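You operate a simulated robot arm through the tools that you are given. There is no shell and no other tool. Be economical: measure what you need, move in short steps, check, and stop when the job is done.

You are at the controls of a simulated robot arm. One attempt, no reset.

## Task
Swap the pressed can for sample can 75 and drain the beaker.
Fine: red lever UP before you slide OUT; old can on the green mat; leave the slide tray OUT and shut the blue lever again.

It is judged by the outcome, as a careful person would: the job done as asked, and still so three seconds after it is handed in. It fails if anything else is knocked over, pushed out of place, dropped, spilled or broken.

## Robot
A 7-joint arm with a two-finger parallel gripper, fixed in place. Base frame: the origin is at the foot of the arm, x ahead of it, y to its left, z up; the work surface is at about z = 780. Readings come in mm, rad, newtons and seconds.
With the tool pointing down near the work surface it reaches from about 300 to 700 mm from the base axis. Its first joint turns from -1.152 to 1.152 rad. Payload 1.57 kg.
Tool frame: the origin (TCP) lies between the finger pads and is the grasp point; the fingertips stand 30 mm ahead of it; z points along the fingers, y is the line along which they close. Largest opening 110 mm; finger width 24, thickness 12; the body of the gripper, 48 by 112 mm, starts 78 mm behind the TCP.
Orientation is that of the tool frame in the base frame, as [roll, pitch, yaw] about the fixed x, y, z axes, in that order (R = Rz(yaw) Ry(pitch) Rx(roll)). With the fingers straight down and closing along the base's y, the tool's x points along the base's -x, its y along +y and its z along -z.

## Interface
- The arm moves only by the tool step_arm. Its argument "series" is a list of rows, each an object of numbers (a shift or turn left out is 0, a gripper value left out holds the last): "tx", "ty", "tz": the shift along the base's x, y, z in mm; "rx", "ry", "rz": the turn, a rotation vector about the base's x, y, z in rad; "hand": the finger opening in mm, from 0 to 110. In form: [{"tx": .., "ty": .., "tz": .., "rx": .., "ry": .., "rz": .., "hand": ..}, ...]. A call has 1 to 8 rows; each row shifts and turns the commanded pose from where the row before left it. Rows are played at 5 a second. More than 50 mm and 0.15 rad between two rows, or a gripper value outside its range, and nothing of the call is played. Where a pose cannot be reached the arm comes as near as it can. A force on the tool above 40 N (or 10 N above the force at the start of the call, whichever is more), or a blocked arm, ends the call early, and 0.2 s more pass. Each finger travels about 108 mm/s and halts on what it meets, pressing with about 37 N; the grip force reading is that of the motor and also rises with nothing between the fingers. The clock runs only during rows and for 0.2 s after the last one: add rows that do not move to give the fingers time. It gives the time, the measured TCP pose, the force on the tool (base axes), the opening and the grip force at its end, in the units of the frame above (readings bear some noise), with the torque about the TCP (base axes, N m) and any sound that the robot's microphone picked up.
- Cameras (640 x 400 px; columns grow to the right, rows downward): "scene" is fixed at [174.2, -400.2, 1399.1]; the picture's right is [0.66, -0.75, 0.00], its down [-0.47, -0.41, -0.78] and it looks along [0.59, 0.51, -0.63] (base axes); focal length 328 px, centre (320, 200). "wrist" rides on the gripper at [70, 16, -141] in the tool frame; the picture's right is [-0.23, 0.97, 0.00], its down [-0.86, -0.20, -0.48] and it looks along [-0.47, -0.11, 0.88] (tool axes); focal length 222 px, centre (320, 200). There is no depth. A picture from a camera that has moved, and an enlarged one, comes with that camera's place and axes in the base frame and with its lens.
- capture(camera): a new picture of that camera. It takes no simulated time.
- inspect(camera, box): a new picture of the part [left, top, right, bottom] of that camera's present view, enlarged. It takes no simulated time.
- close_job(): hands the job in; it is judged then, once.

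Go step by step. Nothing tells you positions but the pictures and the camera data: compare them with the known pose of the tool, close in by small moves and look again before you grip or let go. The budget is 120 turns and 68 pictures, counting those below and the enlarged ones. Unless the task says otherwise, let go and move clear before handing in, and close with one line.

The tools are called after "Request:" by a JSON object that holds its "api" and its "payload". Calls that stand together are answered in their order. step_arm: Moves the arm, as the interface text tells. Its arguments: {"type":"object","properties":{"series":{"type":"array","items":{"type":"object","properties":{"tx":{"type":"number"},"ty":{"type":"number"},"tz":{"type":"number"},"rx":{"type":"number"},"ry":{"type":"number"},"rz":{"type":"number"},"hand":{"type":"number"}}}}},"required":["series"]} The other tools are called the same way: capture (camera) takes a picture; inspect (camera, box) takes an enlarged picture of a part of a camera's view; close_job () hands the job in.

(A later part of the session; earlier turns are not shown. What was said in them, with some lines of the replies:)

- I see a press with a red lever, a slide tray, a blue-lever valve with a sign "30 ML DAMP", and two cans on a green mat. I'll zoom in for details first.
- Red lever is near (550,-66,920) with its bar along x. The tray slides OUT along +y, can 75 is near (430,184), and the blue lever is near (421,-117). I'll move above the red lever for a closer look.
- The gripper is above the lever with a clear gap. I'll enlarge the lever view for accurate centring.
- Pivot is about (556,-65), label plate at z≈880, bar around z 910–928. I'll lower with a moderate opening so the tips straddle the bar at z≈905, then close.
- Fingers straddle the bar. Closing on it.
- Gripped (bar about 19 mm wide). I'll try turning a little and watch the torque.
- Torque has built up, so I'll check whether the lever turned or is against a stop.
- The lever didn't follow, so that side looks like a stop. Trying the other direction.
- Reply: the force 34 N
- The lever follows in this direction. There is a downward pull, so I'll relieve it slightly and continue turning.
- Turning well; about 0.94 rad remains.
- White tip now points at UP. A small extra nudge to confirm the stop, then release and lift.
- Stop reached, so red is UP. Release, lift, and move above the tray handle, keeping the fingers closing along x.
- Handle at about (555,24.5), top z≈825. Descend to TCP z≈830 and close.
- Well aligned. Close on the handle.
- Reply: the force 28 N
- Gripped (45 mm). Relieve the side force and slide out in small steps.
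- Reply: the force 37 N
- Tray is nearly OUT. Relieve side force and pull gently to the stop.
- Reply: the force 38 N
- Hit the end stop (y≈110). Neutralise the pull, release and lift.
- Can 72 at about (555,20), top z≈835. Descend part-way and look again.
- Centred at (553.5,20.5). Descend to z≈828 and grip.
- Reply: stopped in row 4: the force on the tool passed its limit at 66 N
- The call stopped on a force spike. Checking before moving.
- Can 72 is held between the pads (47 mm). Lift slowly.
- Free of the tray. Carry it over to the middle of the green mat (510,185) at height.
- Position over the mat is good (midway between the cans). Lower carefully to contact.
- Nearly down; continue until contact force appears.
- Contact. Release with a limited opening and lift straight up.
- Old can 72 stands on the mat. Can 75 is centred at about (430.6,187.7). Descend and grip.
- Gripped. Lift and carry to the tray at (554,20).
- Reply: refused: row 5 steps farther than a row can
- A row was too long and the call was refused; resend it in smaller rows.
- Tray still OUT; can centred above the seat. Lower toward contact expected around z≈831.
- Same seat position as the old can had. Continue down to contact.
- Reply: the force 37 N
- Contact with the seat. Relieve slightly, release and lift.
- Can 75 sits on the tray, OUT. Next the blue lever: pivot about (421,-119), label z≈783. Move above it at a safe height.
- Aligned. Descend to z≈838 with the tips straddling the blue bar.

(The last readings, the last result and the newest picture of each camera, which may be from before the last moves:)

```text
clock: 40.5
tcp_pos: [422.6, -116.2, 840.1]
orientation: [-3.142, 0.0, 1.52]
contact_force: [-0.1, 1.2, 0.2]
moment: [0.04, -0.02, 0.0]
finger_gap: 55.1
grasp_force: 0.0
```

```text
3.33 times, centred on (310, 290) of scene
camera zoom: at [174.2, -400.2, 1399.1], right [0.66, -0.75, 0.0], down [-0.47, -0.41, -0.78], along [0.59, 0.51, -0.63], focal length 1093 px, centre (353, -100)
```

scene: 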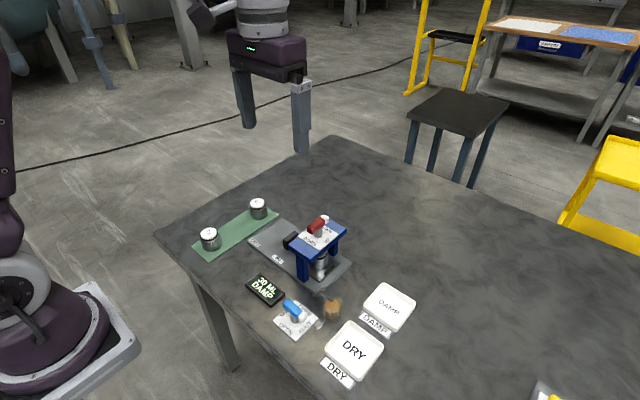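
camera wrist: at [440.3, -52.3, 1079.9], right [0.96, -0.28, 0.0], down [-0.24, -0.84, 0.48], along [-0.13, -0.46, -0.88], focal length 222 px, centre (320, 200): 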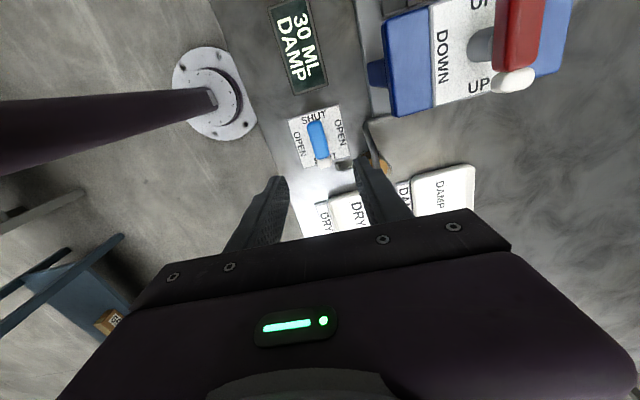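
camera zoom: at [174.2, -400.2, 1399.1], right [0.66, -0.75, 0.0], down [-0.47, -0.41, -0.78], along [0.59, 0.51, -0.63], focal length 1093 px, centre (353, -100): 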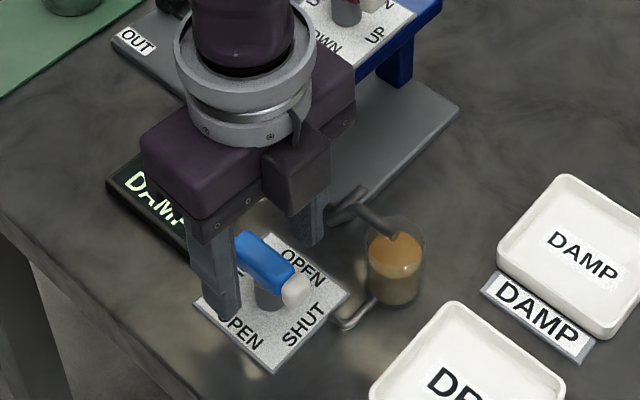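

Clear of the pipes. Close on the bar.

Request:
{"api": "step_arm", "payload": {"series": [{"ty": -1, "hand": 10}, {}, {}]}}

```text
clock: 41.3
tcp_pos: [422.5, -116.8, 839.4]
orientation: [-3.141, -0.002, 1.52]
contact_force: [5.8, 4.6, -3.3]
moment: [0.13, 0.1, 0.68]
finger_gap: 18.8
grasp_force: 32.8
```

Gripped. Try turning in the positive direction.

Request:
{"api": "step_arm", "payload": {"series": [{"rz": 0.1}, {"rz": 0.1}, {}]}}

```text
clock: 42.1
tcp_pos: [422.1, -117.5, 840.2]
orientation: [-3.141, -0.001, 1.721]
contact_force: [5.4, 9.6, -6.1]
moment: [-0.27, -0.28, 0.0]
finger_gap: 18.0
grasp_force: 32.6
```

It turns freely this way. Continue.

Request:
{"api": "step_arm", "payload": {"series": [{"rz": 0.12}, {"rz": 0.12}, {"rz": 0.12}, {"rz": 0.12}, {"rz": 0.12}, {"rz": 0.12}, {}]}}

Request:
{"api": "step_arm", "payload": {"series": [{"rz": 0.12}, {"rz": 0.12}, {"rz": 0.12}, {"rz": 0.12}, {"rz": 0.12}, {"rz": 0.06}, {}]}}

Request:
{"api": "capture", "payload": {"camera": "scene"}}

Request:
{"api": "inspect", "payload": {"camera": "scene", "box": [220, 230, 380, 350]}}

```text
clock: 43.7
tcp_pos: [420.0, -118.9, 840.3]
orientation: [-3.139, -0.004, 2.441]
contact_force: [-16.8, 1.5, 11.0]
moment: [-0.01, 0.24, -0.01]
finger_gap: 17.9
grasp_force: 32.7
```

```text
clock: 45.3
tcp_pos: [420.3, -120.5, 839.2]
orientation: [-3.14, -0.003, 3.099]
contact_force: [-25.8, -26.8, -8.3]
moment: [-0.48, 0.94, -0.01]
finger_gap: 18.1
grasp_force: 32.4
```

```text
24 pictures are left
```

scene: 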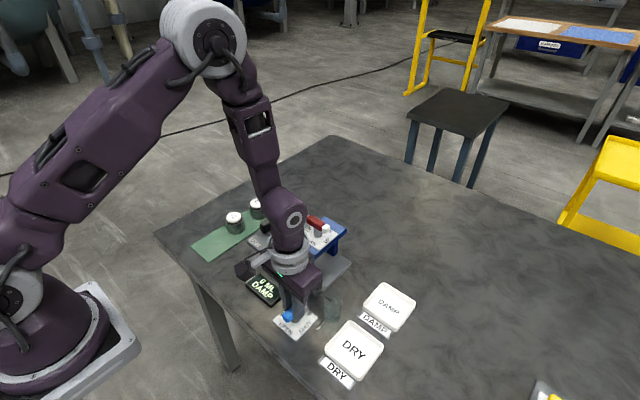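

```text
3.33 times, centred on (300, 290) of scene
camera zoom: at [173.7, -400.8, 1399.0], right [0.66, -0.75, 0.0], down [-0.47, -0.41, -0.78], along [0.59, 0.51, -0.63], focal length 1093 px, centre (387, -100)
```

zoom: 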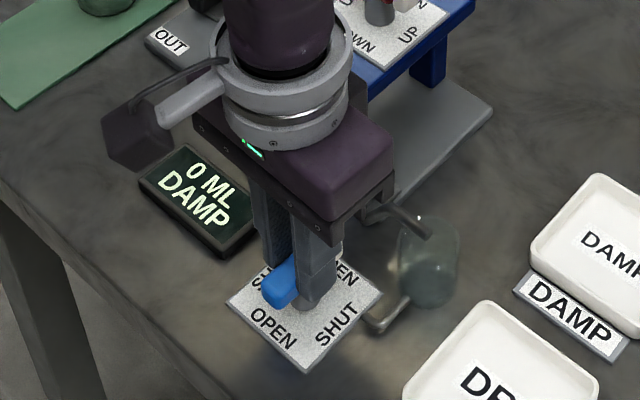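

Display reads 0 ML and the beaker is empty. Relieve the side force and turn the lever back to SHUT.

Request:
{"api": "step_arm", "payload": {"series": [{"tx": -1, "ty": -1}, {"rz": -0.12}, {"rz": -0.12}, {"rz": -0.12}, {"rz": -0.12}, {"rz": -0.12}, {"rz": -0.12}, {}]}}

Request:
{"api": "step_arm", "payload": {"series": [{"rz": -0.12}, {"rz": -0.12}, {"rz": -0.12}, {"rz": -0.12}, {"rz": -0.12}, {"rz": -0.12}, {"rz": -0.1}, {}]}}

```text
clock: 47.1
tcp_pos: [420.5, -118.4, 840.5]
orientation: [3.139, 0.0, 2.379]
contact_force: [-20.1, -9.2, 3.7]
moment: [-0.15, 0.58, -0.02]
finger_gap: 17.9
grasp_force: 32.2
```

```text
clock: 48.9
tcp_pos: [422.2, -118.7, 840.6]
orientation: [3.141, -0.002, 1.562]
contact_force: [10.5, 17.8, 21.7]
moment: [0.08, 0.09, 0.61]
finger_gap: 17.9
grasp_force: 32.3
```

Near the SHUT stop; nudge a bit more to confirm it.

Request:
{"api": "step_arm", "payload": {"series": [{"rz": -0.06}, {}]}}

Request:
{"api": "step_arm", "payload": {"series": [{"hand": 50}, {"hand": 50}, {"tz": 40}, {"tz": 50}, {"tz": 50}, {}]}}

Request:
{"api": "inspect", "payload": {"camera": "scene", "box": [180, 180, 420, 370]}}

Request:
{"api": "capture", "payload": {"camera": "wrist"}}

```text
clock: 49.5
tcp_pos: [421.3, -119.8, 838.7]
orientation: [3.139, 0.0, 1.501]
contact_force: [16.2, 17.1, 12.1]
moment: [0.39, -0.04, 0.99]
finger_gap: 19.0
grasp_force: 33.3
```

```text
clock: 50.9
tcp_pos: [422.0, -119.2, 977.8]
orientation: [-3.142, 0.0, 1.499]
contact_force: [0.2, -0.4, 0.1]
moment: [-0.01, -0.02, 0.01]
finger_gap: 50.1
grasp_force: 0.1
```

```text
2.11 times, centred on (300, 275) of scene
camera zoom: at [174.2, -400.2, 1399.1], right [0.66, -0.75, 0.0], down [-0.47, -0.41, -0.78], along [0.59, 0.51, -0.63], focal length 690 px, centre (362, 42)
```

zoom: 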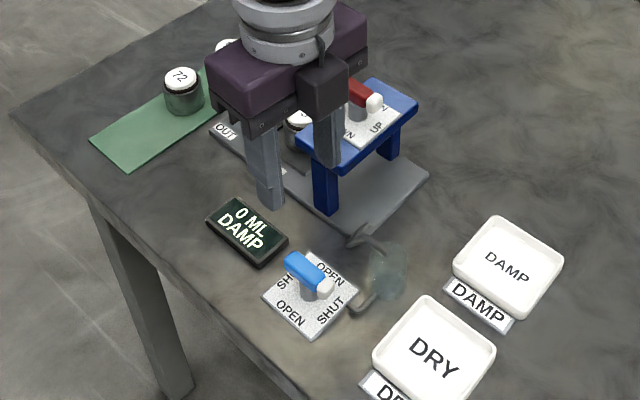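

```text
21 pictures are left
camera wrist: at [442.4, -50.0, 1120.3], right [0.96, -0.3, 0.0], down [-0.26, -0.84, 0.48], along [-0.14, -0.46, -0.88], focal length 222 px, centre (320, 200)
```

wrist: 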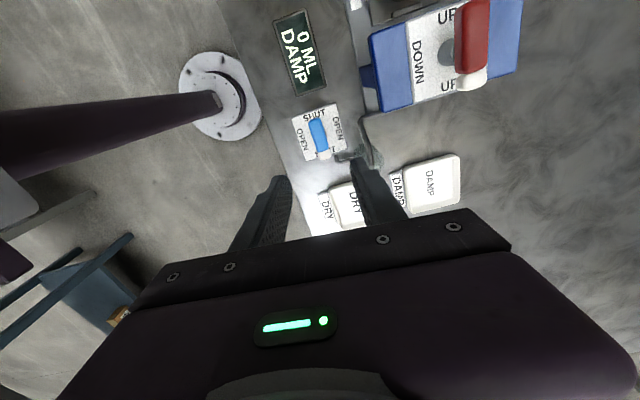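

Blue is SHUT and the reading is 0 ML. Lift clear and do a last overall check.

Request:
{"api": "step_arm", "payload": {"series": [{"tz": 50}, {"tz": 50}, {"tz": 50}, {"tz": 40}, {}]}}

Request:
{"api": "inspect", "payload": {"camera": "scene", "box": [180, 170, 420, 370]}}

```text
clock: 52.1
tcp_pos: [419.1, -119.1, 1168.6]
orientation: [3.141, 0.001, 1.499]
contact_force: [-1.1, -0.8, 0.2]
moment: [-0.02, 0.02, 0.0]
finger_gap: 50.5
grasp_force: 0.1
```

```text
2.00 times, centred on (300, 270) of scene
camera zoom: at [174.2, -400.2, 1399.1], right [0.66, -0.75, 0.0], down [-0.47, -0.41, -0.78], along [0.59, 0.51, -0.63], focal length 656 px, centre (360, 60)
```

zoom: 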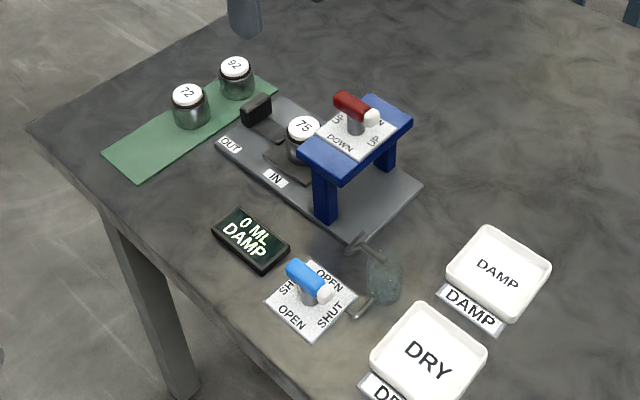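

Everything checks out: can 75 on the OUT tray, can 72 on the mat, red UP, blue SHUT, beaker at 0 ML and the gripper clear. Handing in.

Request:
{"api": "close_job", "payload": {}}

```text
The job is handed in.
```

The job is handed in: can 75 is on the slide tray, which is left OUT. The old can (72) is on the green mat, the red lever is UP, the beaker reads 0 ML, and the blue lever is SHUT again.
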